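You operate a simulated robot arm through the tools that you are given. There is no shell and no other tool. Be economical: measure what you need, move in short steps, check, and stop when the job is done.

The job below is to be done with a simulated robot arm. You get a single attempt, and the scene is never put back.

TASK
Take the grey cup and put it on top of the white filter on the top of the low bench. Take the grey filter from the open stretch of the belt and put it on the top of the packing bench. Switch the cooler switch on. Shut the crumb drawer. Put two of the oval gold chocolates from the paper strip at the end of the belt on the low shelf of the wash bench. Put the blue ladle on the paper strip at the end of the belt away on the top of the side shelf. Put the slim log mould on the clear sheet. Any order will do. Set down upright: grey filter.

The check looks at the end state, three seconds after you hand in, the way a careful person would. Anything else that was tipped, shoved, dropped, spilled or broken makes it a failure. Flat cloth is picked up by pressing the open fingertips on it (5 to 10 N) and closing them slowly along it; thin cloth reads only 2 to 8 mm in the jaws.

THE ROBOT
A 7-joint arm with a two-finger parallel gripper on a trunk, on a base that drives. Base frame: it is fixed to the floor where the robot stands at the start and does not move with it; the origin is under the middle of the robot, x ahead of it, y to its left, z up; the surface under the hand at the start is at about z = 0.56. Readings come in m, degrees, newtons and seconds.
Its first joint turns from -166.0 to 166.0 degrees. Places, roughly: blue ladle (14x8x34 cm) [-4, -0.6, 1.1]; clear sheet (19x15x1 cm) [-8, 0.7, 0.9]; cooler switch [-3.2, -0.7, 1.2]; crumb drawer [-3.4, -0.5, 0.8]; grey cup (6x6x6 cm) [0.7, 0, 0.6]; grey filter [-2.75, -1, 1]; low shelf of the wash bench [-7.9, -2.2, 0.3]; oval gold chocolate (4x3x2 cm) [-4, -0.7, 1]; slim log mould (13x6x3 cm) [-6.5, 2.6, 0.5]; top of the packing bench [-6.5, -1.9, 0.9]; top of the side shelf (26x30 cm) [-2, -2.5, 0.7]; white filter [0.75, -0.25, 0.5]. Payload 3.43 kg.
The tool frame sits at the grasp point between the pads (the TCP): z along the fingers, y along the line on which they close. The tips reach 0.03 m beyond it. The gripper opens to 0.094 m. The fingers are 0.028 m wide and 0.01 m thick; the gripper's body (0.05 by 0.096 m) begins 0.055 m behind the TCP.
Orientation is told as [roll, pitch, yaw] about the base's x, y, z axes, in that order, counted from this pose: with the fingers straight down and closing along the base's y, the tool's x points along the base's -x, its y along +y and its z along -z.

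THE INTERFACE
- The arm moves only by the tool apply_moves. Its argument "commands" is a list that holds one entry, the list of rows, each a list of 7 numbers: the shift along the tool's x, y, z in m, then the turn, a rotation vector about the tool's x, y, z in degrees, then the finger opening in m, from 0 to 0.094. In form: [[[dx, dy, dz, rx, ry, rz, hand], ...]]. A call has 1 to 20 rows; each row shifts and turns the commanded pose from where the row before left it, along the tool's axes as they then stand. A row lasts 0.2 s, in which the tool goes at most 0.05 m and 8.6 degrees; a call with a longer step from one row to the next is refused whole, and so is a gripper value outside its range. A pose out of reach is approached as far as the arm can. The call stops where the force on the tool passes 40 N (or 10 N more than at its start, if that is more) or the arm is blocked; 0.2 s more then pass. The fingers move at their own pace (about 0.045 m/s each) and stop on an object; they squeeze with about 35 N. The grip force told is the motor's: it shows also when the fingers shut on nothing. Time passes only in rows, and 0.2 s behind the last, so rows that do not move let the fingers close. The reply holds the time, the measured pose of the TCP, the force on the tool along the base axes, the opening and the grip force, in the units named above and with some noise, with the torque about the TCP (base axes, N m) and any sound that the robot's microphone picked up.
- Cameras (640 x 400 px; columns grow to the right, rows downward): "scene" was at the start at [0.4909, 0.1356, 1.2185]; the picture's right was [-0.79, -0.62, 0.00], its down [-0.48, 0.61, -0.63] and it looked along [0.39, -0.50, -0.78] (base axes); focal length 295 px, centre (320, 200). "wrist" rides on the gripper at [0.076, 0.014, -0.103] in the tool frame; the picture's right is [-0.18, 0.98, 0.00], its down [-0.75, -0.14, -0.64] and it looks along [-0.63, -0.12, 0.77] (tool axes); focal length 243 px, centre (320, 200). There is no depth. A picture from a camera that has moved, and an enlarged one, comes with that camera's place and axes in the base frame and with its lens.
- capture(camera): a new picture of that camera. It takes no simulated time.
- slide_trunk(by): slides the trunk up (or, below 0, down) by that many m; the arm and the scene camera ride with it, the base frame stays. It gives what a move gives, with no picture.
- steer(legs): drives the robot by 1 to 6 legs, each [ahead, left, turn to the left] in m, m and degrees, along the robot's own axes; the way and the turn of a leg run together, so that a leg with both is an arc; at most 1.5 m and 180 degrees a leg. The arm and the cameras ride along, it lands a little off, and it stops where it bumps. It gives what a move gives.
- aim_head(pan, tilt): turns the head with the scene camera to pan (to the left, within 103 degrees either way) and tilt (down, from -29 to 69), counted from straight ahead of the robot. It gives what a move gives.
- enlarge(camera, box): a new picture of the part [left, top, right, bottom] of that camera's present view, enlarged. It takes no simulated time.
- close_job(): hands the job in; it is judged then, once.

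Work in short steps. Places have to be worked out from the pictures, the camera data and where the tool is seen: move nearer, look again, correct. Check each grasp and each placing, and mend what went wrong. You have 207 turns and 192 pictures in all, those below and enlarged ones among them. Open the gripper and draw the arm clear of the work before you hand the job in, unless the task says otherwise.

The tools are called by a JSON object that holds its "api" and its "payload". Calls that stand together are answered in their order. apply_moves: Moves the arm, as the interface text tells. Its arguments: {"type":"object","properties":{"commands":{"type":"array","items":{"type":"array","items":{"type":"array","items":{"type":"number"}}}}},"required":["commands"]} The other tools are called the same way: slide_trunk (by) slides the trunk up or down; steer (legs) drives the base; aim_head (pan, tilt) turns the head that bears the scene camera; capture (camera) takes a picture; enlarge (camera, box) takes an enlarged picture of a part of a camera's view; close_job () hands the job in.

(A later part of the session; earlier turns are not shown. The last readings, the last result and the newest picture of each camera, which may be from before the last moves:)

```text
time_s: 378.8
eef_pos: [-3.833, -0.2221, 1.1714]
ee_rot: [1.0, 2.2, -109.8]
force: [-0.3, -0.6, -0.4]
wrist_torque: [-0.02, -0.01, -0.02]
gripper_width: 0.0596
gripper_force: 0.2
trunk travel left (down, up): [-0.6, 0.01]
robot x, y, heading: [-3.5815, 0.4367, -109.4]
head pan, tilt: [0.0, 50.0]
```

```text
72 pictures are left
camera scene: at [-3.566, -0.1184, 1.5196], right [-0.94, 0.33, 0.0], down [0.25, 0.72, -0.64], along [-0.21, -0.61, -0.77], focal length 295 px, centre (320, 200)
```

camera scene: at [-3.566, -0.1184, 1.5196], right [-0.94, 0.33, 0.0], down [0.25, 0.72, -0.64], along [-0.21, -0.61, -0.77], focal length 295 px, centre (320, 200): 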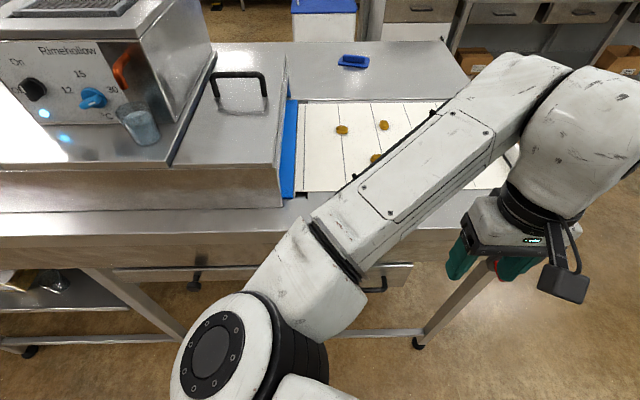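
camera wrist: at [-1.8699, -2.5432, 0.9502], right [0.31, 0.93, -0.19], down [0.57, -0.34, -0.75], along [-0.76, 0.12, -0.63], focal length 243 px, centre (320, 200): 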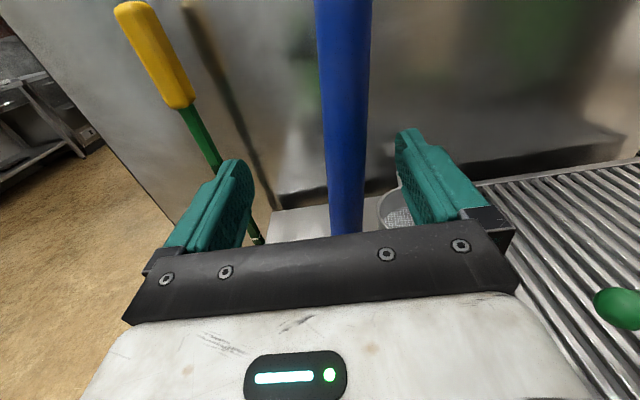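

Chocolates triangulated: c (-3.880,-0.595), a (-3.842,-0.733), b (-3.962,-0.719), z ≈ 1.01. I drive 0.22 m nearer and hover over c.

{"api": "steer", "payload": {"legs": [[0.22, 0.05, 0]]}}

{"api": "apply_moves", "payload": {"commands": [[[-0.025, 0.005, 0, 0, 2, 0, 0.06], [-0.025, 0.005, 0, 0, 0, 0, 0.06], [-0.025, 0.005, 0, 0, 0, 0, 0.06], [-0.025, 0.005, 0, 0, 0, 0, 0.06], [-0.025, 0.005, 0, 0, 0, 0, 0.06]]]}}

{"api": "capture", "payload": {"camera": "wrist"}}

```text
time_s: 380.5
eef_pos: [-3.8608, -0.4477, 1.1735]
ee_rot: [1.0, 2.1, -110.0]
force: [-0.1, 0.0, 0.3]
wrist_torque: [0.02, 0.0, 0.01]
gripper_width: 0.06
gripper_force: 0.0
trunk travel left (down, up): [-0.6, 0.01]
robot x, y, heading: [-3.6083, 0.2078, -109.8]
head pan, tilt: [0.0, 50.0]
```

```text
time_s: 381.7
eef_pos: [-3.8794, -0.575, 1.1639]
ee_rot: [1.0, 4.1, -110.0]
force: [0.5, -0.2, -0.2]
wrist_torque: [0.04, 0.0, -0.02]
gripper_width: 0.0602
gripper_force: 0.0
trunk travel left (down, up): [-0.6, 0.01]
robot x, y, heading: [-3.6046, 0.2065, -109.4]
head pan, tilt: [0.0, 50.0]
```

```text
71 pictures are left
camera wrist: at [-3.8444, -0.5139, 1.2728], right [0.86, -0.51, 0.0], down [-0.42, -0.7, 0.58], along [-0.29, -0.5, -0.81], focal length 243 px, centre (320, 200)
```

wrist: 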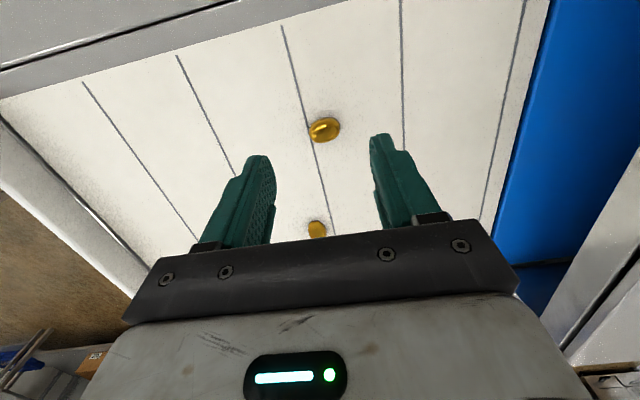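

Chocolate c lies at (-3.885,-0.596), its long axis along the current closing line. I level the tool and yaw it 92° so the jaws close across its short side.

{"api": "apply_moves", "payload": {"commands": [[[0, 0, 0, 0, -4, 0, 0.06], [0, 0, 0, 0, 0, -8.4, 0.06], [0, 0, 0, 0, 0, -8.4, 0.06], [0, 0, 0, 0, 0, -8.4, 0.06], [0, 0, 0, 0, 0, -8.4, 0.06], [0, 0, 0, 0, 0, -8.4, 0.06], [0, 0, 0, 0, 0, -8.4, 0.06], [0, 0, 0, 0, 0, -8.4, 0.06], [0, 0, 0, 0, 0, -8.4, 0.06], [0, 0, 0, 0, 0, -8.4, 0.06], [0, 0, 0, 0, 0, -8.4, 0.06], [0, 0, 0, 0, 0, -8, 0.06], [0, 0, 0, 0, 0, 0, 0.06]]]}}

{"api": "capture", "payload": {"camera": "wrist"}}

```text
time_s: 384.5
eef_pos: [-3.8799, -0.5738, 1.1639]
ee_rot: [0.2, -1.0, -18.0]
force: [-0.3, 0.2, 0.2]
wrist_torque: [0.03, 0.01, -0.04]
gripper_width: 0.0602
gripper_force: 0.2
trunk travel left (down, up): [-0.6, 0.01]
robot x, y, heading: [-3.6083, 0.2104, -109.2]
head pan, tilt: [0.0, 50.0]
```

```text
70 pictures are left
camera wrist: at [-3.95, -0.5362, 1.2664], right [0.48, 0.88, 0.01], down [0.66, -0.36, 0.66], along [0.58, -0.31, -0.76], focal length 243 px, centre (320, 200)
```

wrist: 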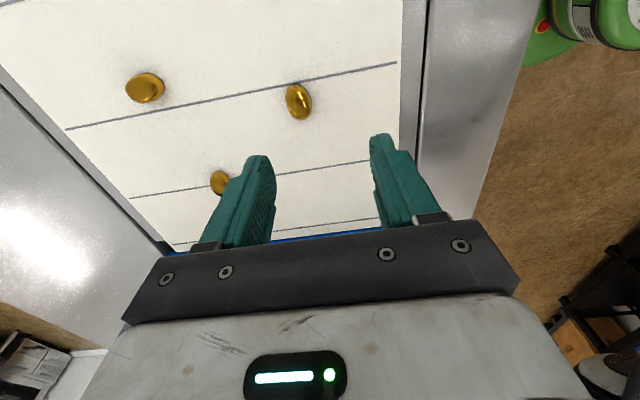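

Chocolate c: (-3.883,-0.596). I correct the position and yaw, and descend to z ≈ 1.04.

{"api": "apply_moves", "payload": {"commands": [[[-0.004, -0.022, 0, 0, 0, 0, 0.06], [0, 0, 0.02, 0, 0, -5, 0.06], [0, 0, 0.03, 0, 0, -4, 0.06], [0, 0, 0.03, 0, 0, 0, 0.06], [0, 0, 0.03, 0, 0, 0, 0.06], [0, 0, 0.014, 0, 0, 0, 0.06], [0, 0, 0, 0, 0, 0, 0.06]]]}}

{"api": "capture", "payload": {"camera": "wrist"}}

```text
time_s: 386.1
eef_pos: [-3.8813, -0.5996, 1.0482]
ee_rot: [-0.4, -0.9, -9.1]
force: [2.4, 3.2, 16.3]
wrist_torque: [0.79, 0.09, -0.06]
gripper_width: 0.0624
gripper_force: 2.3
trunk travel left (down, up): [-0.6, 0.01]
robot x, y, heading: [-3.6096, 0.2075, -109.3]
head pan, tilt: [0.0, 50.0]
stopped in row 7: the force on the tool passed its limit at 43 N (the readings are from after the stop); the commanded pose is now the measured one
```

```text
69 pictures are left
camera wrist: at [-3.9552, -0.5706, 1.1483], right [0.34, 0.94, -0.01], down [0.71, -0.25, 0.65], along [0.61, -0.23, -0.76], focal length 243 px, centre (320, 200)
```

wrist: 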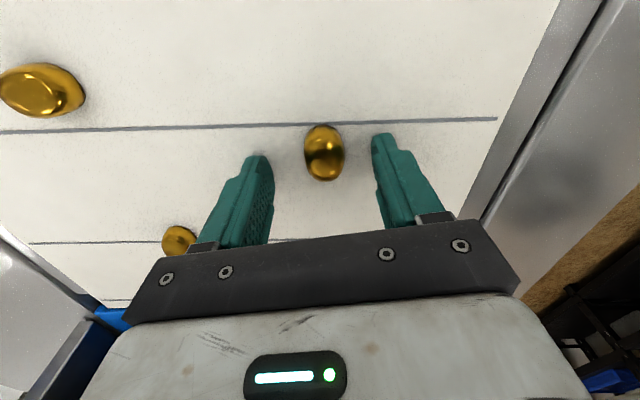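

The tips touched the paper (surface z ≈ 1.018). I lift 5 mm, centre on the chocolate, and close gently.

{"api": "apply_moves", "payload": {"commands": [[[0, 0, -0.005, 0, 0, 0, 0.06], [0.007, 0.005, 0, 0, 0, 0, 0.06], [0, 0, 0, 0, 0, 0, 0.045], [0, 0, 0, 0, 0, 0, 0.035], [0, 0, 0, 0, 0, 0, 0.02], [0, 0, 0, 0, 0, 0, 0.015], [0, 0, 0, 0, 0, 0, 0.015]]]}}

{"api": "capture", "payload": {"camera": "wrist"}}

```text
time_s: 387.7
eef_pos: [-3.8862, -0.5933, 1.0485]
ee_rot: [-0.4, -0.9, -9.3]
force: [0.1, 0.2, -0.8]
wrist_torque: [0.0, -0.03, 0.01]
gripper_width: 0.02
gripper_force: 34.8
trunk travel left (down, up): [-0.6, 0.01]
robot x, y, heading: [-3.6081, 0.2084, -109.5]
head pan, tilt: [0.0, 50.0]
```

```text
68 pictures are left
camera wrist: at [-3.9614, -0.5648, 1.1513], right [0.34, 0.94, 0.0], down [0.71, -0.25, 0.65], along [0.61, -0.22, -0.76], focal length 243 px, centre (320, 200)
```

wrist: 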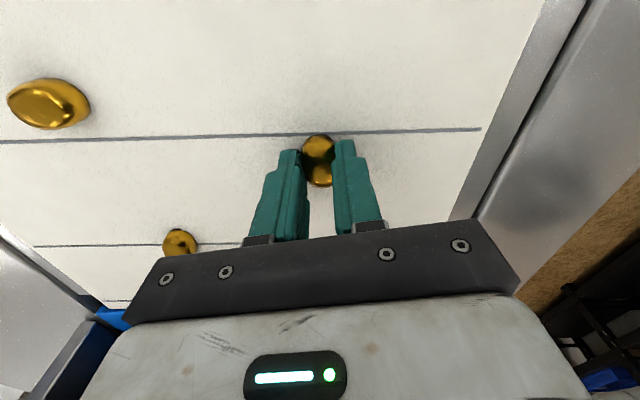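

Gripping at 2 cm width near the tips. I test-lift slowly.

{"api": "apply_moves", "payload": {"commands": [[[0, 0, -0.005, 0, 0, 0, 0.01], [0, 0, -0.01, 0, 0, 0, 0.01], [0, 0, -0.02, 0, 0, 0, 0.01], [0, 0, -0.02, 0, 0, 0, 0.01], [0, 0, 0, 0, 0, 0, 0.01]]]}}

{"api": "capture", "payload": {"camera": "wrist"}}

```text
time_s: 388.9
eef_pos: [-3.8884, -0.5934, 1.1045]
ee_rot: [-0.4, -0.9, -9.3]
force: [0.1, 0.0, 1.0]
wrist_torque: [0.01, 0.01, -0.02]
gripper_width: 0.0196
gripper_force: 35.5
trunk travel left (down, up): [-0.6, 0.01]
robot x, y, heading: [-3.6044, 0.2062, -109.5]
head pan, tilt: [0.0, 50.0]
```

```text
67 pictures are left
camera wrist: at [-3.9626, -0.5645, 1.2066], right [0.34, 0.94, 0.0], down [0.71, -0.25, 0.65], along [0.61, -0.22, -0.76], focal length 243 px, centre (320, 200)
```

wrist: 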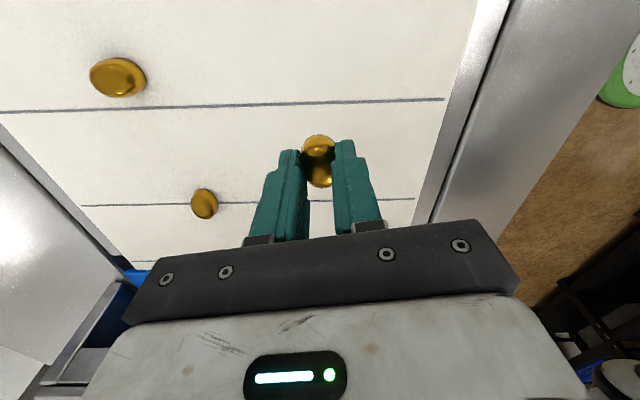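

Held. I raise and yaw the hand back in line with the robot, then back off and drive towards the wash bench.

{"api": "apply_moves", "payload": {"commands": [[[0, 0, -0.02, 0, 0, 0, 0.01], [0, 0, -0.03, 0, 0, 0, 0.01], [0.005, 0, -0.02, 0, 0, 8.3, 0.01], [0, 0, 0, 0, 0, 8.3, 0.01], [0, 0, 0, 0, 0, 8.3, 0.01], [0, 0, 0, 0, 0, 8.3, 0.01], [0, 0, 0, 0, 0, 8.3, 0.01], [0, 0, 0, 0, 0, 8.3, 0.01], [0, 0, 0, 0, 0, 8.3, 0.01], [0, 0, 0, 0, 0, 8.3, 0.01], [0, 0, 0, 0, 0, 8.3, 0.01], [0, 0, 0, 0, 0, 8.3, 0.01], [0, 0, 0, 0, 0, 8.3, 0.01], [0, 0, 0, 0, 0, 8.3, 0.01]]]}}

{"api": "steer", "payload": {"legs": [[-0.4, 0, 0], [0, 0, 19], [0, -1.42, 0], [1.45, 0, 0], [0, -1.0, 0], [0, -1.0, 0]]}}

```text
time_s: 391.9
eef_pos: [-3.8935, -0.5909, 1.1752]
ee_rot: [0.9, -0.3, -108.9]
force: [0.2, -0.1, 0.8]
wrist_torque: [-0.02, -0.02, -0.01]
gripper_width: 0.0173
gripper_force: 34.8
trunk travel left (down, up): [-0.6, 0.01]
robot x, y, heading: [-3.6063, 0.2074, -109.6]
head pan, tilt: [0.0, 50.0]
```

```text
time_s: 417.1
eef_pos: [-6.6445, -1.6995, 1.1751]
ee_rot: [1.6, 0.0, -87.8]
force: [0.7, -0.4, 0.2]
wrist_torque: [0.0, 0.03, -0.01]
gripper_width: 0.0173
gripper_force: 35.2
trunk travel left (down, up): [-0.6, 0.01]
robot x, y, heading: [-6.6562, -0.8498, -89.7]
head pan, tilt: [0.0, 50.0]
stopped in leg 6: the force on the tool passed its limit at 70 N (the readings are from after the stop); the commanded pose is now the measured one
```

The hand touched something (likely the blue press with the red-ball lever) because the arm is more extended. I look at once.

{"api": "aim_head", "payload": {"pan": -25, "tilt": 40}}

{"api": "capture", "payload": {"camera": "scene"}}

{"api": "capture", "payload": {"camera": "wrist"}}

```text
time_s: 418.0
eef_pos: [-6.6466, -1.6989, 1.1753]
ee_rot: [1.5, 0.0, -87.7]
force: [-0.5, -0.8, 0.0]
wrist_torque: [0.03, -0.01, -0.01]
gripper_width: 0.017
gripper_force: 34.9
trunk travel left (down, up): [-0.6, 0.01]
robot x, y, heading: [-6.6498, -0.8437, -89.8]
head pan, tilt: [-25.0, 40.0]
```

```text
66 pictures are left
camera scene: at [-6.4898, -1.3678, 1.5338], right [-0.91, 0.42, 0.0], down [0.27, 0.58, -0.77], along [-0.32, -0.69, -0.64], focal length 295 px, centre (320, 200)
```

scene: 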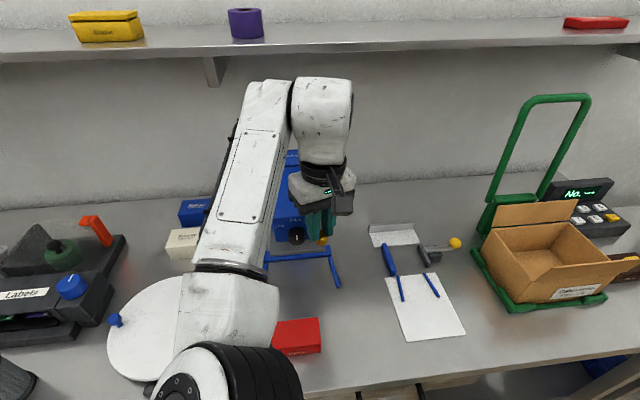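

```text
65 pictures are left
camera wrist: at [-6.638, -1.6221, 1.2781], right [0.99, -0.15, 0.03], down [-0.13, -0.76, 0.64], along [-0.07, -0.63, -0.77], focal length 243 px, centre (320, 200)
```

wrist: 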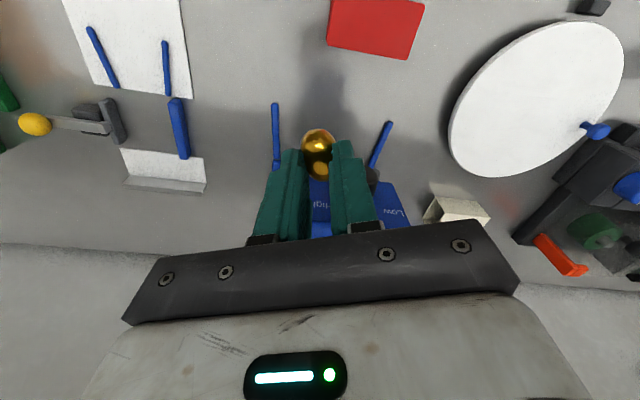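

The red-ball lever is hidden behind the hand. I back straight off (+y) and inspect the press.

{"api": "steer", "payload": {"legs": [[0, 0.05, 0], [-0.25, 0, 0]]}}

{"api": "capture", "payload": {"camera": "scene"}}

```text
time_s: 420.3
eef_pos: [-6.5966, -1.4499, 1.1738]
ee_rot: [1.6, -0.1, -87.8]
force: [-0.5, 0.6, 0.4]
wrist_torque: [0.01, -0.02, 0.0]
gripper_width: 0.0169
gripper_force: 34.9
trunk travel left (down, up): [-0.6, 0.01]
robot x, y, heading: [-6.6001, -0.6009, -89.7]
head pan, tilt: [-25.0, 40.0]
```

```text
64 pictures are left
camera scene: at [-6.4404, -1.1176, 1.5339], right [-0.91, 0.42, 0.0], down [0.27, 0.58, -0.77], along [-0.32, -0.69, -0.64], focal length 295 px, centre (320, 200)
```

scene: 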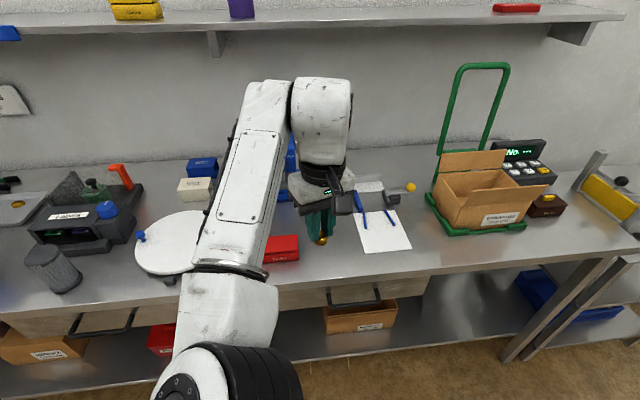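

Strafe right 0.5 m (hand now clear of the bench) to see the press unobstructed.

{"api": "steer", "payload": {"legs": [[0, -0.55, 0]]}}

{"api": "aim_head", "payload": {"pan": 20, "tilt": 35}}

{"api": "capture", "payload": {"camera": "scene"}}

```text
time_s: 423.5
eef_pos: [-7.149, -1.4483, 1.1751]
ee_rot: [1.6, -0.1, -88.0]
force: [0.6, -0.4, -0.1]
wrist_torque: [-0.03, -0.02, 0.03]
gripper_width: 0.0167
gripper_force: 34.8
trunk travel left (down, up): [-0.6, 0.01]
robot x, y, heading: [-7.1528, -0.5996, -90.3]
head pan, tilt: [-25.0, 40.0]
```

```text
time_s: 424.6
eef_pos: [-7.1466, -1.449, 1.1746]
ee_rot: [1.6, 0.0, -88.0]
force: [-0.2, 0.4, 0.5]
wrist_torque: [-0.02, 0.0, 0.01]
gripper_width: 0.0
gripper_force: 33.1
trunk travel left (down, up): [-0.6, 0.01]
robot x, y, heading: [-7.1513, -0.6014, -90.2]
head pan, tilt: [20.0, 35.0]
```

```text
63 pictures are left
camera scene: at [-6.9238, -1.1238, 1.5414], right [-0.94, -0.34, 0.0], down [-0.19, 0.54, -0.82], along [0.28, -0.77, -0.57], focal length 295 px, centre (320, 200)
```

scene: 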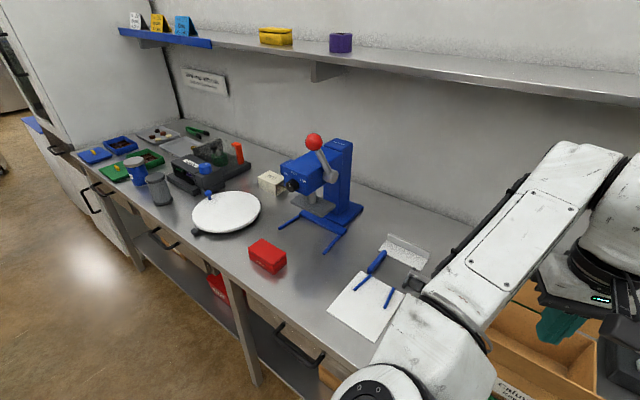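

The press lever ball is exactly where it was before (-6.68,-1.75,1.25), so no harm. But the jaws just closed to 0: the chocolate crept out of the grip. I look for it below the hand.

{"api": "aim_head", "payload": {"pan": -10, "tilt": 69}}

{"api": "capture", "payload": {"camera": "scene"}}

{"api": "capture", "payload": {"camera": "wrist"}}

```text
time_s: 425.6
eef_pos: [-7.1457, -1.4489, 1.1745]
ee_rot: [1.7, 0.0, -88.0]
force: [0.1, -0.3, -0.5]
wrist_torque: [0.03, 0.01, 0.01]
gripper_width: 0.0
gripper_force: 32.8
trunk travel left (down, up): [-0.6, 0.01]
robot x, y, heading: [-7.1464, -0.5935, -90.3]
head pan, tilt: [-10.0, 68.8]
```

```text
62 pictures are left
camera scene: at [-6.9634, -1.096, 1.4978], right [-0.98, 0.18, 0.0], down [0.16, 0.92, -0.36], along [-0.06, -0.36, -0.93], focal length 295 px, centre (320, 200)
```

scene: 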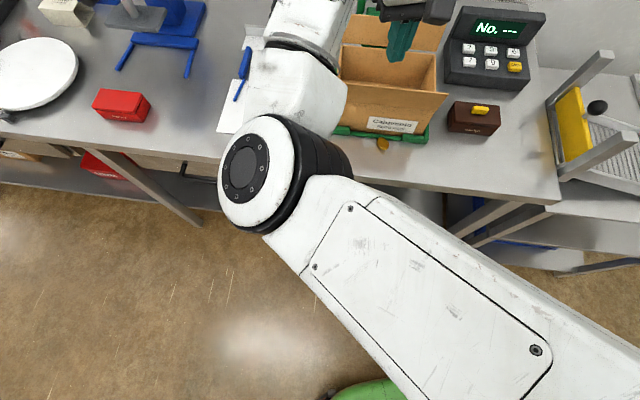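

```text
61 pictures are left
camera wrist: at [-7.1389, -1.3716, 1.2781], right [0.99, -0.15, 0.03], down [-0.13, -0.76, 0.64], along [-0.07, -0.63, -0.77], focal length 243 px, centre (320, 200)
```

wrist: 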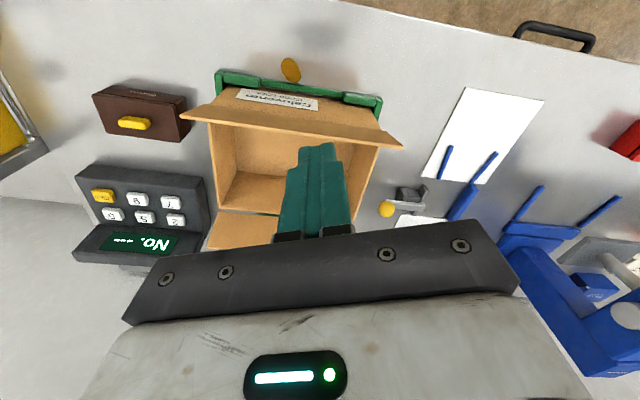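

Luckily the chocolate lies on the packing bench just in front of the green scale, at about (-7.178,-1.444). I zoom in to see its orientation.

{"api": "enlarge", "payload": {"camera": "wrist", "box": [200, 20, 400, 150]}}

{"api": "aim_head", "payload": {"pan": -60, "tilt": 40}}

{"api": "capture", "payload": {"camera": "scene"}}

```text
3.08 times, centred on (300, 85) of wrist
camera zoom: at [-7.1389, -1.3716, 1.2781], right [0.99, -0.15, 0.03], down [-0.13, -0.76, 0.64], along [-0.07, -0.63, -0.77], focal length 746 px, centre (382, 554)
```

zoom: 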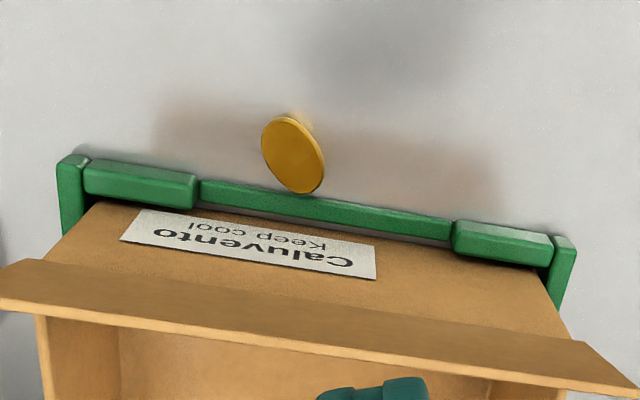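

```text
time_s: 426.8
eef_pos: [-7.1459, -1.4492, 1.1752]
ee_rot: [1.5, 0.0, -88.0]
force: [-0.2, -0.4, 0.4]
wrist_torque: [-0.01, -0.01, 0.03]
gripper_width: 0.0002
gripper_force: 32.9
trunk travel left (down, up): [-0.6, 0.01]
robot x, y, heading: [-7.1481, -0.5949, -90.1]
head pan, tilt: [-60.0, 40.0]
```

```text
59 pictures are left
camera scene: at [-7.0273, -1.0833, 1.5338], right [-0.5, 0.87, 0.0], down [0.56, 0.32, -0.77], along [-0.66, -0.38, -0.64], focal length 295 px, centre (320, 200)
```

scene: 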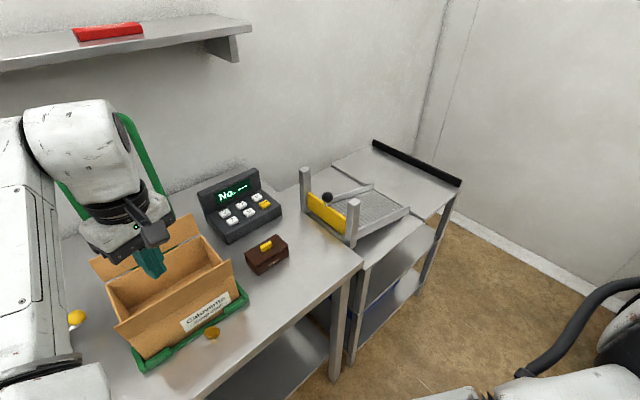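

It lies flat-side up, about 1.5 cm from the scale rail. I open, position above it, lower to z ≈ 1.06, and tilt the hand 15° back so it clears the carton.

{"api": "apply_moves", "payload": {"commands": [[[0.017, -0.0316, 0, 0, 0, 0, 0.06], [0, 0, 0.038, 0, 0, 0, 0.06], [0, 0, 0.038, 0, 0, 0, 0.06], [0, 0, 0.038, 0, 0, 0, 0.06], [0, 0, 0, 0, -7.5, 0, 0.06], [0, 0, 0, 0, -7.5, 0, 0.06], [0, 0, 0, 0, 0, 0, 0.06]]]}}

{"api": "capture", "payload": {"camera": "wrist"}}

```text
time_s: 428.4
eef_pos: [-7.1766, -1.4318, 1.0602]
ee_rot: [1.6, -15.1, -88.5]
force: [0.3, 0.4, -0.5]
wrist_torque: [0.02, 0.0, 0.01]
gripper_width: 0.0601
gripper_force: 0.0
trunk travel left (down, up): [-0.6, 0.01]
robot x, y, heading: [-7.1503, -0.5971, -90.3]
head pan, tilt: [-60.0, 40.0]
```

```text
58 pictures are left
camera wrist: at [-7.1684, -1.3312, 1.1402], right [0.99, -0.14, 0.08], down [-0.14, -0.57, 0.81], along [-0.07, -0.81, -0.58], focal length 243 px, centre (320, 200)
```

wrist: 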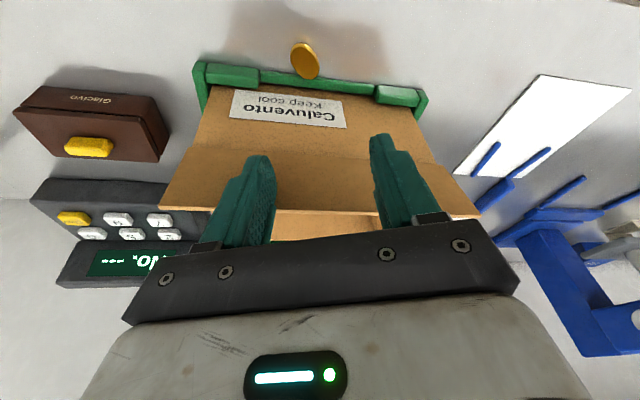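

Aligned ((-7.181,-1.448)). I go straight down 13 cm.

{"api": "apply_moves", "payload": {"commands": [[[0.00875, -0.001, 0.0326, 0, 0, 0, 0.06], [0.00875, -0.001, 0.0326, 0, 0, 0, 0.06], [0.00875, -0.001, 0.0326, 0, 0, 0, 0.06], [0.00875, 0, 0.0326, 0, 0, 0, 0.06], [0, 0, 0, 0, 0, 0, 0.06]]]}}

{"api": "capture", "payload": {"camera": "wrist"}}

```text
time_s: 429.6
eef_pos: [-7.1769, -1.4308, 0.9247]
ee_rot: [1.8, -15.0, -88.6]
force: [0.4, -0.2, -0.6]
wrist_torque: [0.0, 0.0, -0.01]
gripper_width: 0.0601
gripper_force: 0.0
trunk travel left (down, up): [-0.6, 0.01]
robot x, y, heading: [-7.1477, -0.599, -89.8]
head pan, tilt: [-60.0, 40.0]
```

```text
57 pictures are left
camera wrist: at [-7.1683, -1.3307, 1.0047], right [0.99, -0.14, 0.08], down [-0.14, -0.57, 0.81], along [-0.07, -0.81, -0.58], focal length 243 px, centre (320, 200)
```

wrist: 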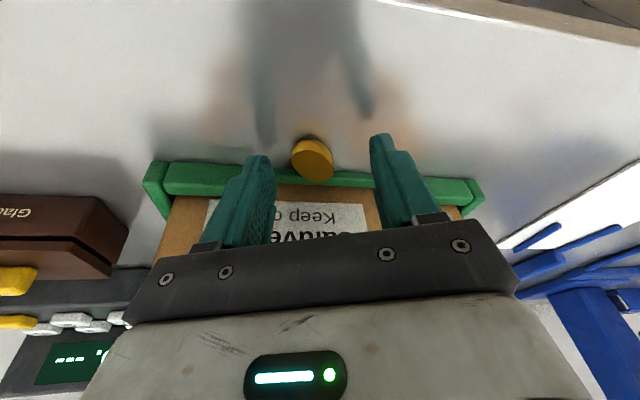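

Well aligned. I lower to contact in small steps.

{"api": "apply_moves", "payload": {"commands": [[[0.001, -0.003, 0.005, 0, 0, 0, 0.06], [0.0005, 0, 0.003, 0, 0, 0, 0.06], [0, 0, 0, 0, 0, 0, 0.06]]]}}

{"api": "apply_moves", "payload": {"commands": [[[0.0008, 0, 0.003, 0, 0, 0, 0.06], [0.0008, 0, 0.003, 0, 0, 0, 0.06], [0, 0, 0, 0, 0, 0, 0.06]]]}}

{"api": "capture", "payload": {"camera": "wrist"}}

```text
time_s: 430.4
eef_pos: [-7.1784, -1.4325, 0.917]
ee_rot: [1.6, -15.0, -88.5]
force: [0.0, 0.2, 0.2]
wrist_torque: [-0.02, -0.03, -0.02]
gripper_width: 0.06
gripper_force: 0.0
trunk travel left (down, up): [-0.6, 0.01]
robot x, y, heading: [-7.1488, -0.5959, -90.3]
head pan, tilt: [-60.0, 40.0]
```

```text
time_s: 431.2
eef_pos: [-7.1778, -1.4334, 0.9145]
ee_rot: [1.6, -15.4, -88.5]
force: [-0.2, 10.9, 40.3]
wrist_torque: [-0.52, 1.55, -0.41]
gripper_width: 0.0596
gripper_force: 0.2
trunk travel left (down, up): [-0.6, 0.01]
robot x, y, heading: [-7.1483, -0.5974, -90.3]
head pan, tilt: [-60.0, 40.0]
```

```text
56 pictures are left
camera wrist: at [-7.1702, -1.3312, 0.9938], right [0.99, -0.14, 0.07], down [-0.14, -0.56, 0.82], along [-0.08, -0.82, -0.57], focal length 243 px, centre (320, 200)
```

wrist: 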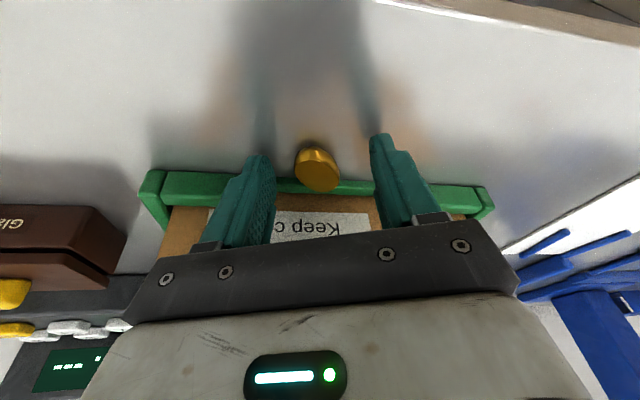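

Contact with the bench (z ≈ 0.885). I relieve 2.5 mm, shift 3 mm forward, and close.

{"api": "apply_moves", "payload": {"commands": [[[-0.003, 0, -0.003, 0, 0, 0, 0.06], [0, 0, 0, 0, 0, 0, 0.045], [0, 0, 0, 0, 0, 0, 0.035], [0, 0, 0, 0, 0, 0, 0.02], [0, 0, 0, 0, 0, 0, 0.01], [0, 0, 0, 0, 0, 0, 0.01]]]}}

{"api": "capture", "payload": {"camera": "wrist"}}

```text
time_s: 432.6
eef_pos: [-7.1766, -1.435, 0.9135]
ee_rot: [1.7, -14.9, -88.3]
force: [0.5, 0.1, 0.0]
wrist_torque: [0.01, 0.01, -0.01]
gripper_width: 0.0215
gripper_force: 35.2
trunk travel left (down, up): [-0.6, 0.01]
robot x, y, heading: [-7.1474, -0.5988, -90.0]
head pan, tilt: [-60.0, 40.0]
```

```text
55 pictures are left
camera wrist: at [-7.169, -1.3339, 0.9936], right [0.99, -0.14, 0.08], down [-0.14, -0.57, 0.81], along [-0.07, -0.81, -0.58], focal length 243 px, centre (320, 200)
```

wrist: 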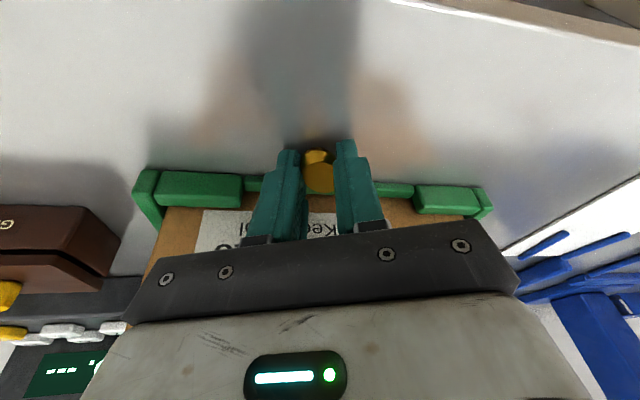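

Gripped across its thickness (2.1 cm). The listed wash bench (-7.9,-2.2) lies behind the partition, i.e. in the back room, so I must go around the line's east end. I lift, level the tool, and retract for driving.

{"api": "apply_moves", "payload": {"commands": [[[-0.003, 0, -0.01, 0, 0, 0, 0.0], [0.002, 0, -0.025, 0, 0, 0, 0.0], [0.01, 0, -0.035, 0, 0, 0, 0.0], [0.015, 0, -0.035, 0, 0, 0, 0.0], [0.02, 0, -0.035, 0, 7.5, 0, 0.0], [0.025, 0, -0.03, 0, 7.5, 0, 0.0], [0.03, 0, -0.03, 0, 0, 0, 0.0], [0.03, 0, 0, 0, 0, 0, 0.0]]]}}

{"api": "capture", "payload": {"camera": "wrist"}}

```text
time_s: 434.4
eef_pos: [-7.1849, -1.3401, 1.0144]
ee_rot: [1.6, -13.1, -88.4]
force: [-0.2, 0.5, 0.2]
wrist_torque: [0.02, 0.0, -0.01]
gripper_width: 0.0203
gripper_force: 35.2
out of reach, approached as far as the arm can: row 5, 6, 7
trunk travel left (down, up): [-0.6, 0.01]
robot x, y, heading: [-7.1499, -0.5958, -90.3]
head pan, tilt: [-60.0, 40.0]
```

```text
54 pictures are left
camera wrist: at [-7.1756, -1.2413, 1.098], right [0.99, -0.15, 0.07], down [-0.14, -0.59, 0.79], along [-0.07, -0.79, -0.61], focal length 243 px, centre (320, 200)
```

wrist: 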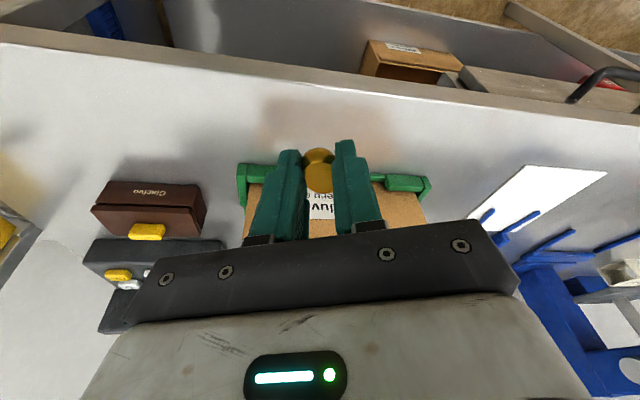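

The grip may creep again over a long drive, so I'll carry it lying on a finger: tool horizontal with the jaws closing vertically. First back off, then pitch up and roll.

{"api": "steer", "payload": {"legs": [[-0.2, 0, 0]]}}

{"api": "apply_moves", "payload": {"commands": [[[0, 0, 0, 0, -7.7, 0, 0.0], [0, 0, 0, 0, -7.7, 0, 0.0], [0, 0, 0, 0, -7.7, 0, 0.0], [0, 0, 0, 0, -7.7, 0, 0.0], [0, 0, 0, 0, -7.7, 0, 0.0], [0, 0, 0, 0, -7.7, 0, 0.0], [0, 0, 0, 0, -7.7, 0, 0.0], [0, 0, 0, 0, -7.7, 0, 0.0], [0, 0, 0, 0, -7.7, 0, 0.0], [0, 0, 0, 0, -7.7, 0, 0.0]]]}}

{"api": "apply_moves", "payload": {"commands": [[[0, 0, 0, 0, 0, 8.2, 0.0], [0, 0, 0, 0, 0, 8.2, 0.0], [0, 0, 0, 0, 0, 8.2, 0.0], [0, 0, 0, 0, 0, 8.2, 0.0], [0, 0, 0, 0, 0, 8.2, 0.0], [0, 0, 0, 0, 0, 8.2, 0.0], [0, 0, 0, 0, 0, 8.2, 0.0], [0, 0, 0, 0, 0, 8.2, 0.0], [0, 0, 0, 0, 0, 8.2, 0.0], [0, 0, 0, 0, 0, 8.2, 0.0], [0, 0, 0, 0, 0, 8, 0.0]]]}}

{"api": "capture", "payload": {"camera": "wrist"}}

```text
time_s: 435.9
eef_pos: [-7.1845, -1.1417, 1.0152]
ee_rot: [1.6, -13.2, -88.4]
force: [0.2, 0.3, 0.3]
wrist_torque: [0.0, 0.0, -0.03]
gripper_width: 0.0197
gripper_force: 35.0
trunk travel left (down, up): [-0.6, 0.01]
robot x, y, heading: [-7.1486, -0.4006, -90.2]
head pan, tilt: [-60.0, 40.0]
```

```text
time_s: 438.1
eef_pos: [-7.1827, -1.1408, 1.0155]
ee_rot: [100.2, -88.5, 171.9]
force: [1.1, 0.0, 0.7]
wrist_torque: [0.0, -0.02, -0.04]
gripper_width: 0.0205
gripper_force: 34.7
trunk travel left (down, up): [-0.6, 0.01]
robot x, y, heading: [-7.1497, -0.3989, -90.2]
head pan, tilt: [-60.0, 40.0]
```

```text
time_s: 440.5
eef_pos: [-7.1832, -1.1417, 1.0153]
ee_rot: [90.2, 1.7, -178.1]
force: [-0.3, 0.7, -0.2]
wrist_torque: [-0.02, 0.01, 0.01]
gripper_width: 0.0202
gripper_force: 35.1
trunk travel left (down, up): [-0.6, 0.01]
robot x, y, heading: [-7.1497, -0.3984, -90.1]
head pan, tilt: [-60.0, 40.0]
```

```text
53 pictures are left
camera wrist: at [-7.1122, -1.0359, 1.0315], right [-0.21, 0.0, 0.98], down [-0.77, 0.62, -0.17], along [-0.6, -0.79, -0.13], focal length 243 px, centre (320, 200)
```

wrist: 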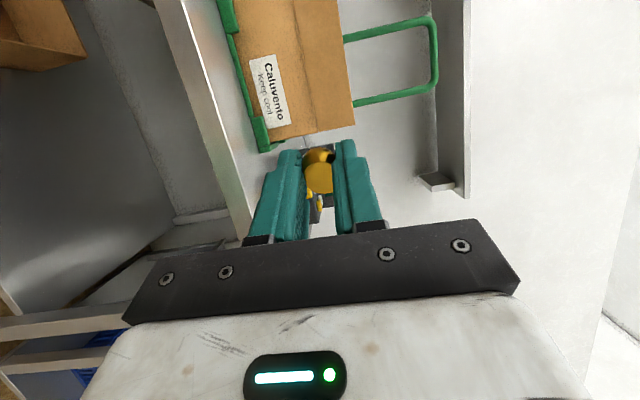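

Secure. I drive the long way round to the back room.

{"api": "steer", "payload": {"legs": [[0.2, 0.5, 0], [0.22, 0.3, 0], [0, 1.42, 0], [-1.45, 0, 0], [0, 1.25, 0], [0.3, 0.3, 0]]}}

{"api": "steer", "payload": {"legs": [[0, 1.4, 0], [0.3, 1.1, 0], [0, 0.46, 0], [1.25, 0, 0], [0, 0, -15], [1.0, 0, 0]]}}

```text
time_s: 467.2
eef_pos: [-3.4044, -0.4357, 1.0152]
ee_rot: [90.2, 1.6, -178.2]
force: [-0.2, 0.4, 0.3]
wrist_torque: [0.0, 0.03, 0.0]
gripper_width: 0.0204
gripper_force: 35.1
trunk travel left (down, up): [-0.6, 0.01]
robot x, y, heading: [-3.3669, 0.3065, -90.4]
head pan, tilt: [-60.0, 40.0]
```

```text
time_s: 493.6
eef_pos: [-0.9688, -2.9617, 1.0155]
ee_rot: [90.2, 1.6, 165.8]
force: [0.2, 1.2, -0.3]
wrist_torque: [-0.01, -0.01, 0.01]
gripper_width: 0.0205
gripper_force: 34.8
trunk travel left (down, up): [-0.6, 0.01]
robot x, y, heading: [-0.7291, -2.2591, -106.3]
head pan, tilt: [-60.0, 40.0]
```

Grip steady. I turn and drive into the back room, then look west.

{"api": "steer", "payload": {"legs": [[0, 0, -38], [1.4, 0.1, 0], [0.9, 0.1, 0], [0, 0, -54]]}}

{"api": "aim_head", "payload": {"pan": 0, "tilt": 15}}

{"api": "capture", "payload": {"camera": "scene"}}

```text
time_s: 509.1
eef_pos: [-3.1841, -3.4934, 1.0145]
ee_rot: [90.2, 1.7, 74.0]
force: [-0.3, 0.1, 0.1]
wrist_torque: [-0.01, 0.02, 0.0]
gripper_width: 0.0206
gripper_force: 35.3
trunk travel left (down, up): [-0.6, 0.01]
robot x, y, heading: [-2.4881, -3.754, 161.6]
head pan, tilt: [-60.0, 40.0]
```

```text
time_s: 510.4
eef_pos: [-3.1837, -3.4926, 1.0155]
ee_rot: [90.1, 1.5, 74.0]
force: [-0.3, -0.5, -0.4]
wrist_torque: [-0.03, 0.02, 0.03]
gripper_width: 0.0204
gripper_force: 35.4
trunk travel left (down, up): [-0.6, 0.01]
robot x, y, heading: [-2.4884, -3.7563, 161.7]
head pan, tilt: [0.0, 15.0]
```

```text
52 pictures are left
camera scene: at [-3.0578, -3.7726, 1.5734], right [0.31, 0.95, 0.0], down [0.25, -0.08, -0.97], along [-0.92, 0.3, -0.26], focal length 295 px, centre (320, 200)
```

scene: 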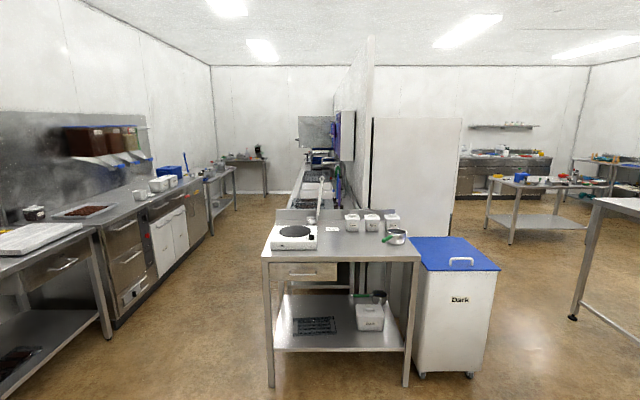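

The wash bench is along the back of the partition, its low shelf at the far end of this aisle. I drive down the aisle centre.

{"api": "steer", "payload": {"legs": [[1.0, 1.1, 0], [1.5, 0, 0], [1.3, 0, 0]]}}

{"api": "aim_head", "payload": {"pan": -35, "tilt": 35}}

{"api": "capture", "payload": {"camera": "scene"}}

```text
time_s: 531.0
eef_pos: [-7.1476, -3.3211, 1.0139]
ee_rot: [90.1, 1.6, 73.6]
force: [0.2, -0.1, -0.2]
wrist_torque: [0.0, -0.03, 0.0]
gripper_width: 0.0201
gripper_force: 35.3
trunk travel left (down, up): [-0.6, 0.01]
robot x, y, heading: [-6.4555, -3.5888, 161.4]
head pan, tilt: [0.0, 15.0]
```

```text
time_s: 532.0
eef_pos: [-7.1477, -3.3212, 1.0144]
ee_rot: [90.1, 1.6, 73.6]
force: [0.7, 0.5, -0.9]
wrist_torque: [0.01, 0.0, -0.04]
gripper_width: 0.02
gripper_force: 35.2
trunk travel left (down, up): [-0.6, 0.01]
robot x, y, heading: [-6.4532, -3.5863, 161.7]
head pan, tilt: [-35.0, 35.0]
```

```text
51 pictures are left
camera scene: at [-6.9866, -3.5611, 1.5415], right [0.8, 0.59, 0.0], down [0.34, -0.46, -0.82], along [-0.49, 0.66, -0.57], focal length 295 px, centre (320, 200)
```

scene: 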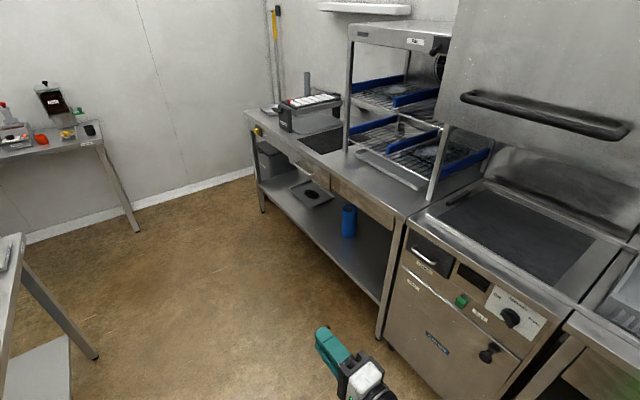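

The low shelf has free space at its right front, target about (-7.53,-2.46). I drive 1.37 m on, keep a bit left, and turn to face the bench.

{"api": "steer", "payload": {"legs": [[1.37, 0.12, 0], [0, 0, -90]]}}

{"api": "slide_trunk", "payload": {"by": -0.58}}

{"api": "aim_head", "payload": {"pan": 0, "tilt": 40}}

{"api": "capture", "payload": {"camera": "scene"}}

{"api": "capture", "payload": {"camera": "wrist"}}

```text
time_s: 542.7
eef_pos: [-7.5405, -2.5716, 1.0146]
ee_rot: [90.1, 1.6, -15.4]
force: [0.3, 0.8, 1.1]
wrist_torque: [-0.01, -0.02, -0.02]
gripper_width: 0.0205
gripper_force: 34.6
trunk travel left (down, up): [-0.6, 0.01]
robot x, y, heading: [-7.7981, -3.2688, 72.9]
head pan, tilt: [-35.0, 35.0]
```

```text
refused: -0.58 is not a number from -0.4 to 0.4
```

```text
time_s: 543.7
eef_pos: [-7.5413, -2.5709, 1.0148]
ee_rot: [90.3, 1.6, -15.3]
force: [-0.5, -0.6, 0.0]
wrist_torque: [0.0, 0.0, 0.0]
gripper_width: 0.0203
gripper_force: 34.8
trunk travel left (down, up): [-0.6, 0.01]
robot x, y, heading: [-7.7947, -3.2728, 72.8]
head pan, tilt: [0.0, 40.0]
```

```text
50 pictures are left
camera scene: at [-7.8205, -2.7075, 1.5339], right [0.95, -0.3, 0.0], down [-0.19, -0.61, -0.77], along [0.23, 0.73, -0.64], focal length 295 px, centre (320, 200)
```

scene: 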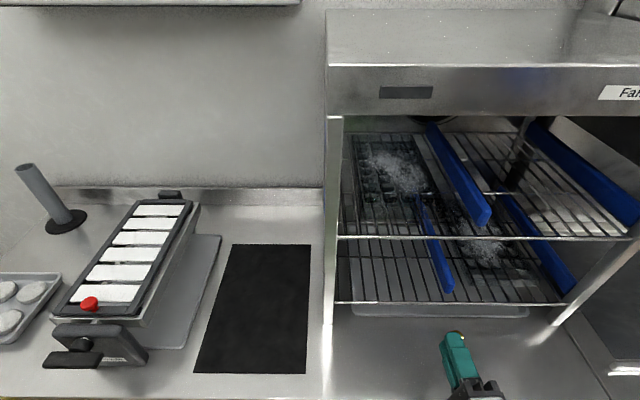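

```text
49 pictures are left
camera wrist: at [-7.6416, -2.6503, 1.0312], right [0.2, -0.06, 0.98], down [0.55, -0.82, -0.16], along [0.81, 0.57, -0.13], focal length 243 px, centre (320, 200)
```

wrist: 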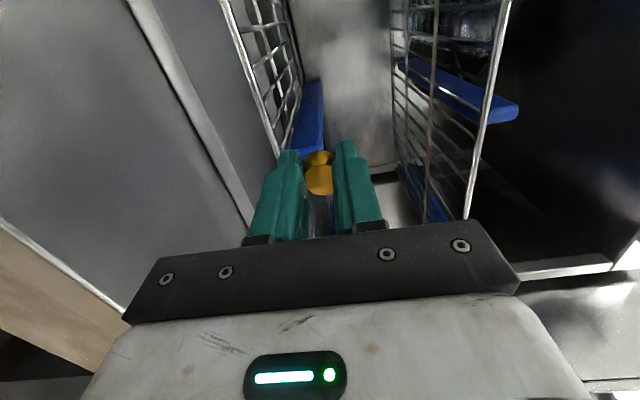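

The hand is already over the bench top; I back off 0.22 m before lowering the trunk fully.

{"api": "steer", "payload": {"legs": [[-0.22, 0, 0]]}}

{"api": "slide_trunk", "payload": {"by": -0.4}}

{"api": "slide_trunk", "payload": {"by": -0.15}}

{"api": "capture", "payload": {"camera": "wrist"}}

{"api": "capture", "payload": {"camera": "scene"}}

```text
time_s: 545.4
eef_pos: [-7.6088, -2.7847, 1.0141]
ee_rot: [90.3, 1.6, -15.3]
force: [0.1, -1.0, 0.1]
wrist_torque: [-0.01, -0.01, 0.01]
gripper_width: 0.021
gripper_force: 34.9
trunk travel left (down, up): [-0.6, 0.01]
robot x, y, heading: [-7.8609, -3.485, 72.6]
head pan, tilt: [0.0, 40.0]
```

```text
time_s: 549.2
eef_pos: [-7.6079, -2.7849, 0.6152]
ee_rot: [90.1, 1.7, -15.2]
force: [0.1, -0.3, -0.7]
wrist_torque: [0.0, 0.02, 0.0]
gripper_width: 0.0202
gripper_force: 34.8
trunk travel left (down, up): [-0.2, 0.41]
robot x, y, heading: [-7.8617, -3.4852, 72.5]
head pan, tilt: [0.0, 40.0]
```

```text
time_s: 551.2
eef_pos: [-7.6894, -2.8283, 0.5937]
ee_rot: [93.5, 1.1, -11.2]
force: [-0.2, 0.1, -0.5]
wrist_torque: [-0.02, 0.0, -0.01]
gripper_width: 0.0202
gripper_force: 34.8
trunk travel left (down, up): [-0.126, 0.484]
robot x, y, heading: [-7.8945, -3.5184, 76.2]
head pan, tilt: [0.0, 40.0]
stopped: the arm was blocked; the commanded pose is now the measured one
```

```text
48 pictures are left
camera wrist: at [-7.7839, -2.9138, 0.6039], right [0.19, -0.1, 0.98], down [0.61, -0.77, -0.2], along [0.77, 0.64, -0.08], focal length 243 px, centre (320, 200)
```

wrist: 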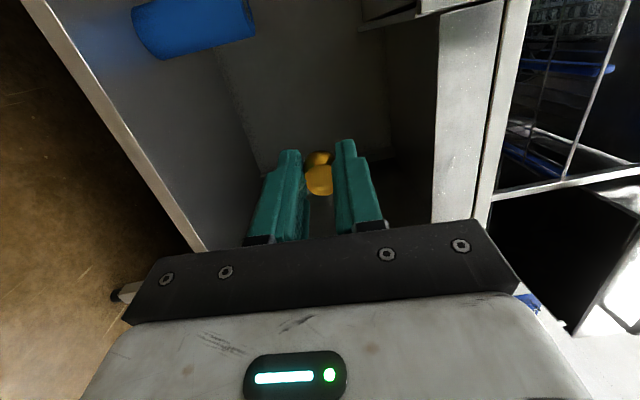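

```text
47 pictures are left
camera scene: at [-7.9357, -2.8891, 1.0379], right [0.97, -0.24, 0.0], down [-0.17, -0.67, -0.72], along [0.17, 0.7, -0.69], focal length 295 px, centre (320, 200)
```

scene: 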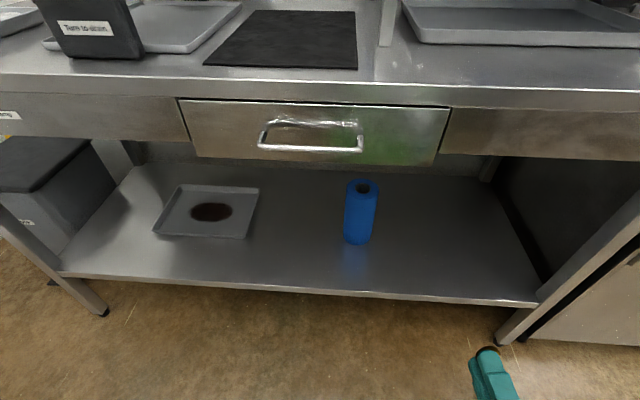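

The arm's elbow seems to have been blocked while lowering. I look for where the elbow is.

{"api": "aim_head", "payload": {"pan": -70, "tilt": 40}}

{"api": "capture", "payload": {"camera": "scene"}}

{"api": "aim_head", "payload": {"pan": 70, "tilt": 40}}

{"api": "capture", "payload": {"camera": "scene"}}

```text
time_s: 552.6
eef_pos: [-7.6871, -2.8272, 0.5923]
ee_rot: [93.5, 1.2, -11.2]
force: [-0.8, -0.8, -0.2]
wrist_torque: [0.02, 0.03, 0.01]
gripper_width: 0.0202
gripper_force: 35.1
trunk travel left (down, up): [-0.126, 0.484]
robot x, y, heading: [-7.8938, -3.5203, 76.3]
head pan, tilt: [-70.0, 40.0]
```

```text
46 pictures are left
camera scene: at [-7.8708, -2.9588, 1.0384], right [0.11, -0.99, 0.07], down [-0.65, -0.12, -0.75], along [0.75, 0.04, -0.66], focal length 295 px, centre (320, 200)
```

scene: 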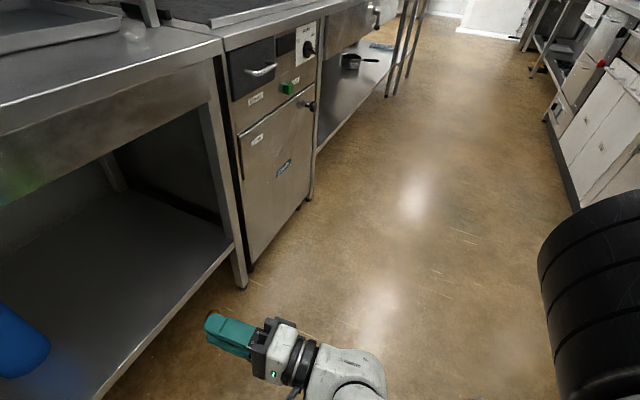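

```text
time_s: 554.8
eef_pos: [-7.6881, -2.8268, 0.5887]
ee_rot: [93.1, 1.0, -11.2]
force: [-0.1, -0.2, 0.3]
wrist_torque: [-0.01, 0.02, 0.01]
gripper_width: 0.0203
gripper_force: 35.0
trunk travel left (down, up): [-0.126, 0.484]
robot x, y, heading: [-7.8906, -3.5163, 76.4]
head pan, tilt: [70.0, 40.0]
```

```text
45 pictures are left
camera scene: at [-8.0249, -2.9166, 1.0355], right [0.56, 0.83, -0.07], down [0.52, -0.41, -0.75], along [-0.65, 0.38, -0.66], focal length 295 px, centre (320, 200)
```

scene: 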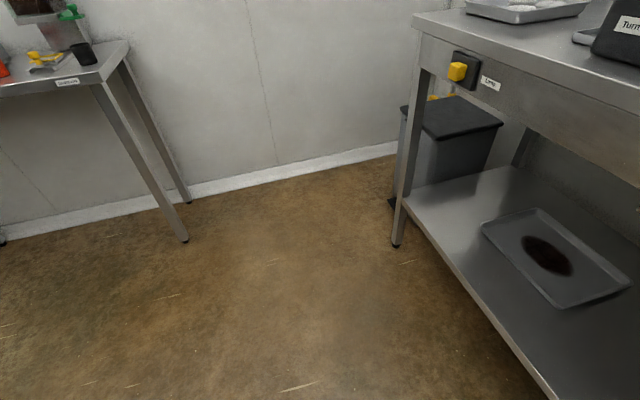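

The robot is pitched forward ~4°: its rear overhang came down on the bench behind. I raise the trunk at once, move forward away from it, and check behind.

{"api": "slide_trunk", "payload": {"by": 0.15}}

{"api": "aim_head", "payload": {"pan": 103, "tilt": 25}}

{"api": "capture", "payload": {"camera": "scene"}}

{"api": "aim_head", "payload": {"pan": -103, "tilt": 25}}

{"api": "capture", "payload": {"camera": "scene"}}

```text
time_s: 555.1
eef_pos: [-7.6965, -2.8667, 0.6423]
ee_rot: [97.6, 0.9, -10.9]
force: [-0.3, 0.7, 0.1]
wrist_torque: [0.07, 0.0, -0.01]
gripper_width: 0.0203
gripper_force: 34.8
trunk travel left (down, up): [-0.133, 0.477]
robot x, y, heading: [-7.8891, -3.5186, 76.3]
head pan, tilt: [70.0, 40.0]
stopped: the arm was blocked; the commanded pose is now the measured one
```

```text
time_s: 556.1
eef_pos: [-7.6972, -2.865, 0.6389]
ee_rot: [97.3, 0.9, -11.1]
force: [0.2, 0.3, 0.3]
wrist_torque: [0.0, 0.01, 0.01]
gripper_width: 0.0199
gripper_force: 35.1
trunk travel left (down, up): [-0.133, 0.477]
robot x, y, heading: [-7.8894, -3.5202, 76.2]
head pan, tilt: [103.0, 25.0]
```

```text
44 pictures are left
camera scene: at [-8.0469, -2.9651, 1.0674], right [0.01, 1.0, -0.07], down [0.41, -0.07, -0.91], along [-0.91, -0.02, -0.41], focal length 295 px, centre (320, 200)
```

scene: 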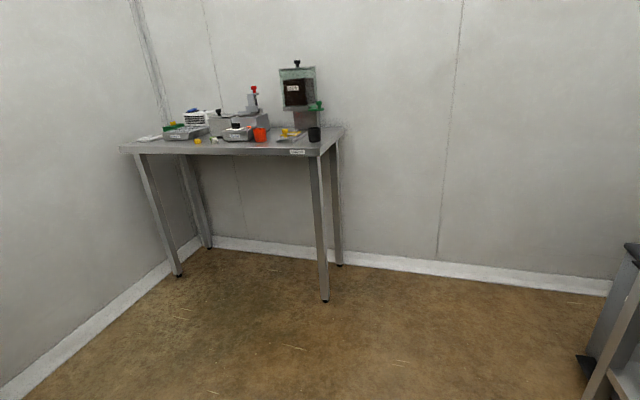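

```text
time_s: 559.1
eef_pos: [-7.6966, -2.8645, 0.64]
ee_rot: [97.3, 0.9, -11.1]
force: [-0.6, 0.3, 0.3]
wrist_torque: [0.01, 0.0, 0.0]
gripper_width: 0.0202
gripper_force: 35.1
trunk travel left (down, up): [-0.133, 0.477]
robot x, y, heading: [-7.8878, -3.5228, 76.3]
head pan, tilt: [-103.0, 25.0]
```

```text
43 pictures are left
camera scene: at [-7.8728, -3.0091, 1.0683], right [-0.45, -0.89, 0.07], down [-0.39, 0.13, -0.91], along [0.8, -0.44, -0.41], focal length 295 px, centre (320, 200)
```

scene: 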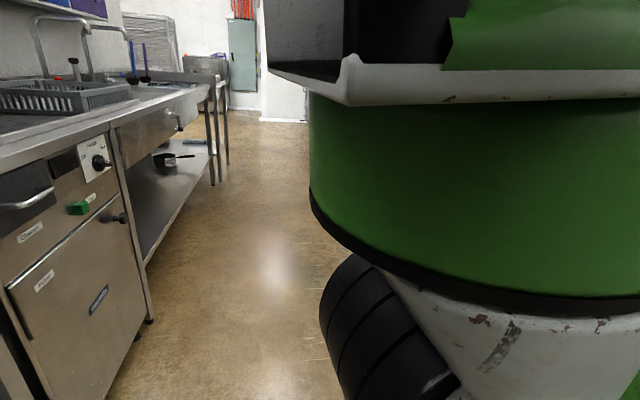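

Still pitched; I try raising the trunk again.

{"api": "slide_trunk", "payload": {"by": 0.3}}

{"api": "slide_trunk", "payload": {"by": 0.1}}

```text
time_s: 562.1
eef_pos: [-7.6954, -2.8625, 0.9366]
ee_rot: [97.5, 0.8, -11.2]
force: [-1.2, 0.5, -0.5]
wrist_torque: [-0.01, 0.0, -0.01]
gripper_width: 0.0202
gripper_force: 34.9
trunk travel left (down, up): [-0.433, 0.177]
robot x, y, heading: [-7.894, -3.5091, 76.2]
head pan, tilt: [-103.0, 25.0]
```

```text
time_s: 563.5
eef_pos: [-7.6954, -2.8634, 1.0371]
ee_rot: [97.4, 0.9, -11.1]
force: [0.1, -0.2, 0.0]
wrist_torque: [0.0, 0.0, 0.02]
gripper_width: 0.0201
gripper_force: 34.8
trunk travel left (down, up): [-0.533, 0.077]
robot x, y, heading: [-7.8874, -3.5103, 76.3]
head pan, tilt: [-103.0, 25.0]
```

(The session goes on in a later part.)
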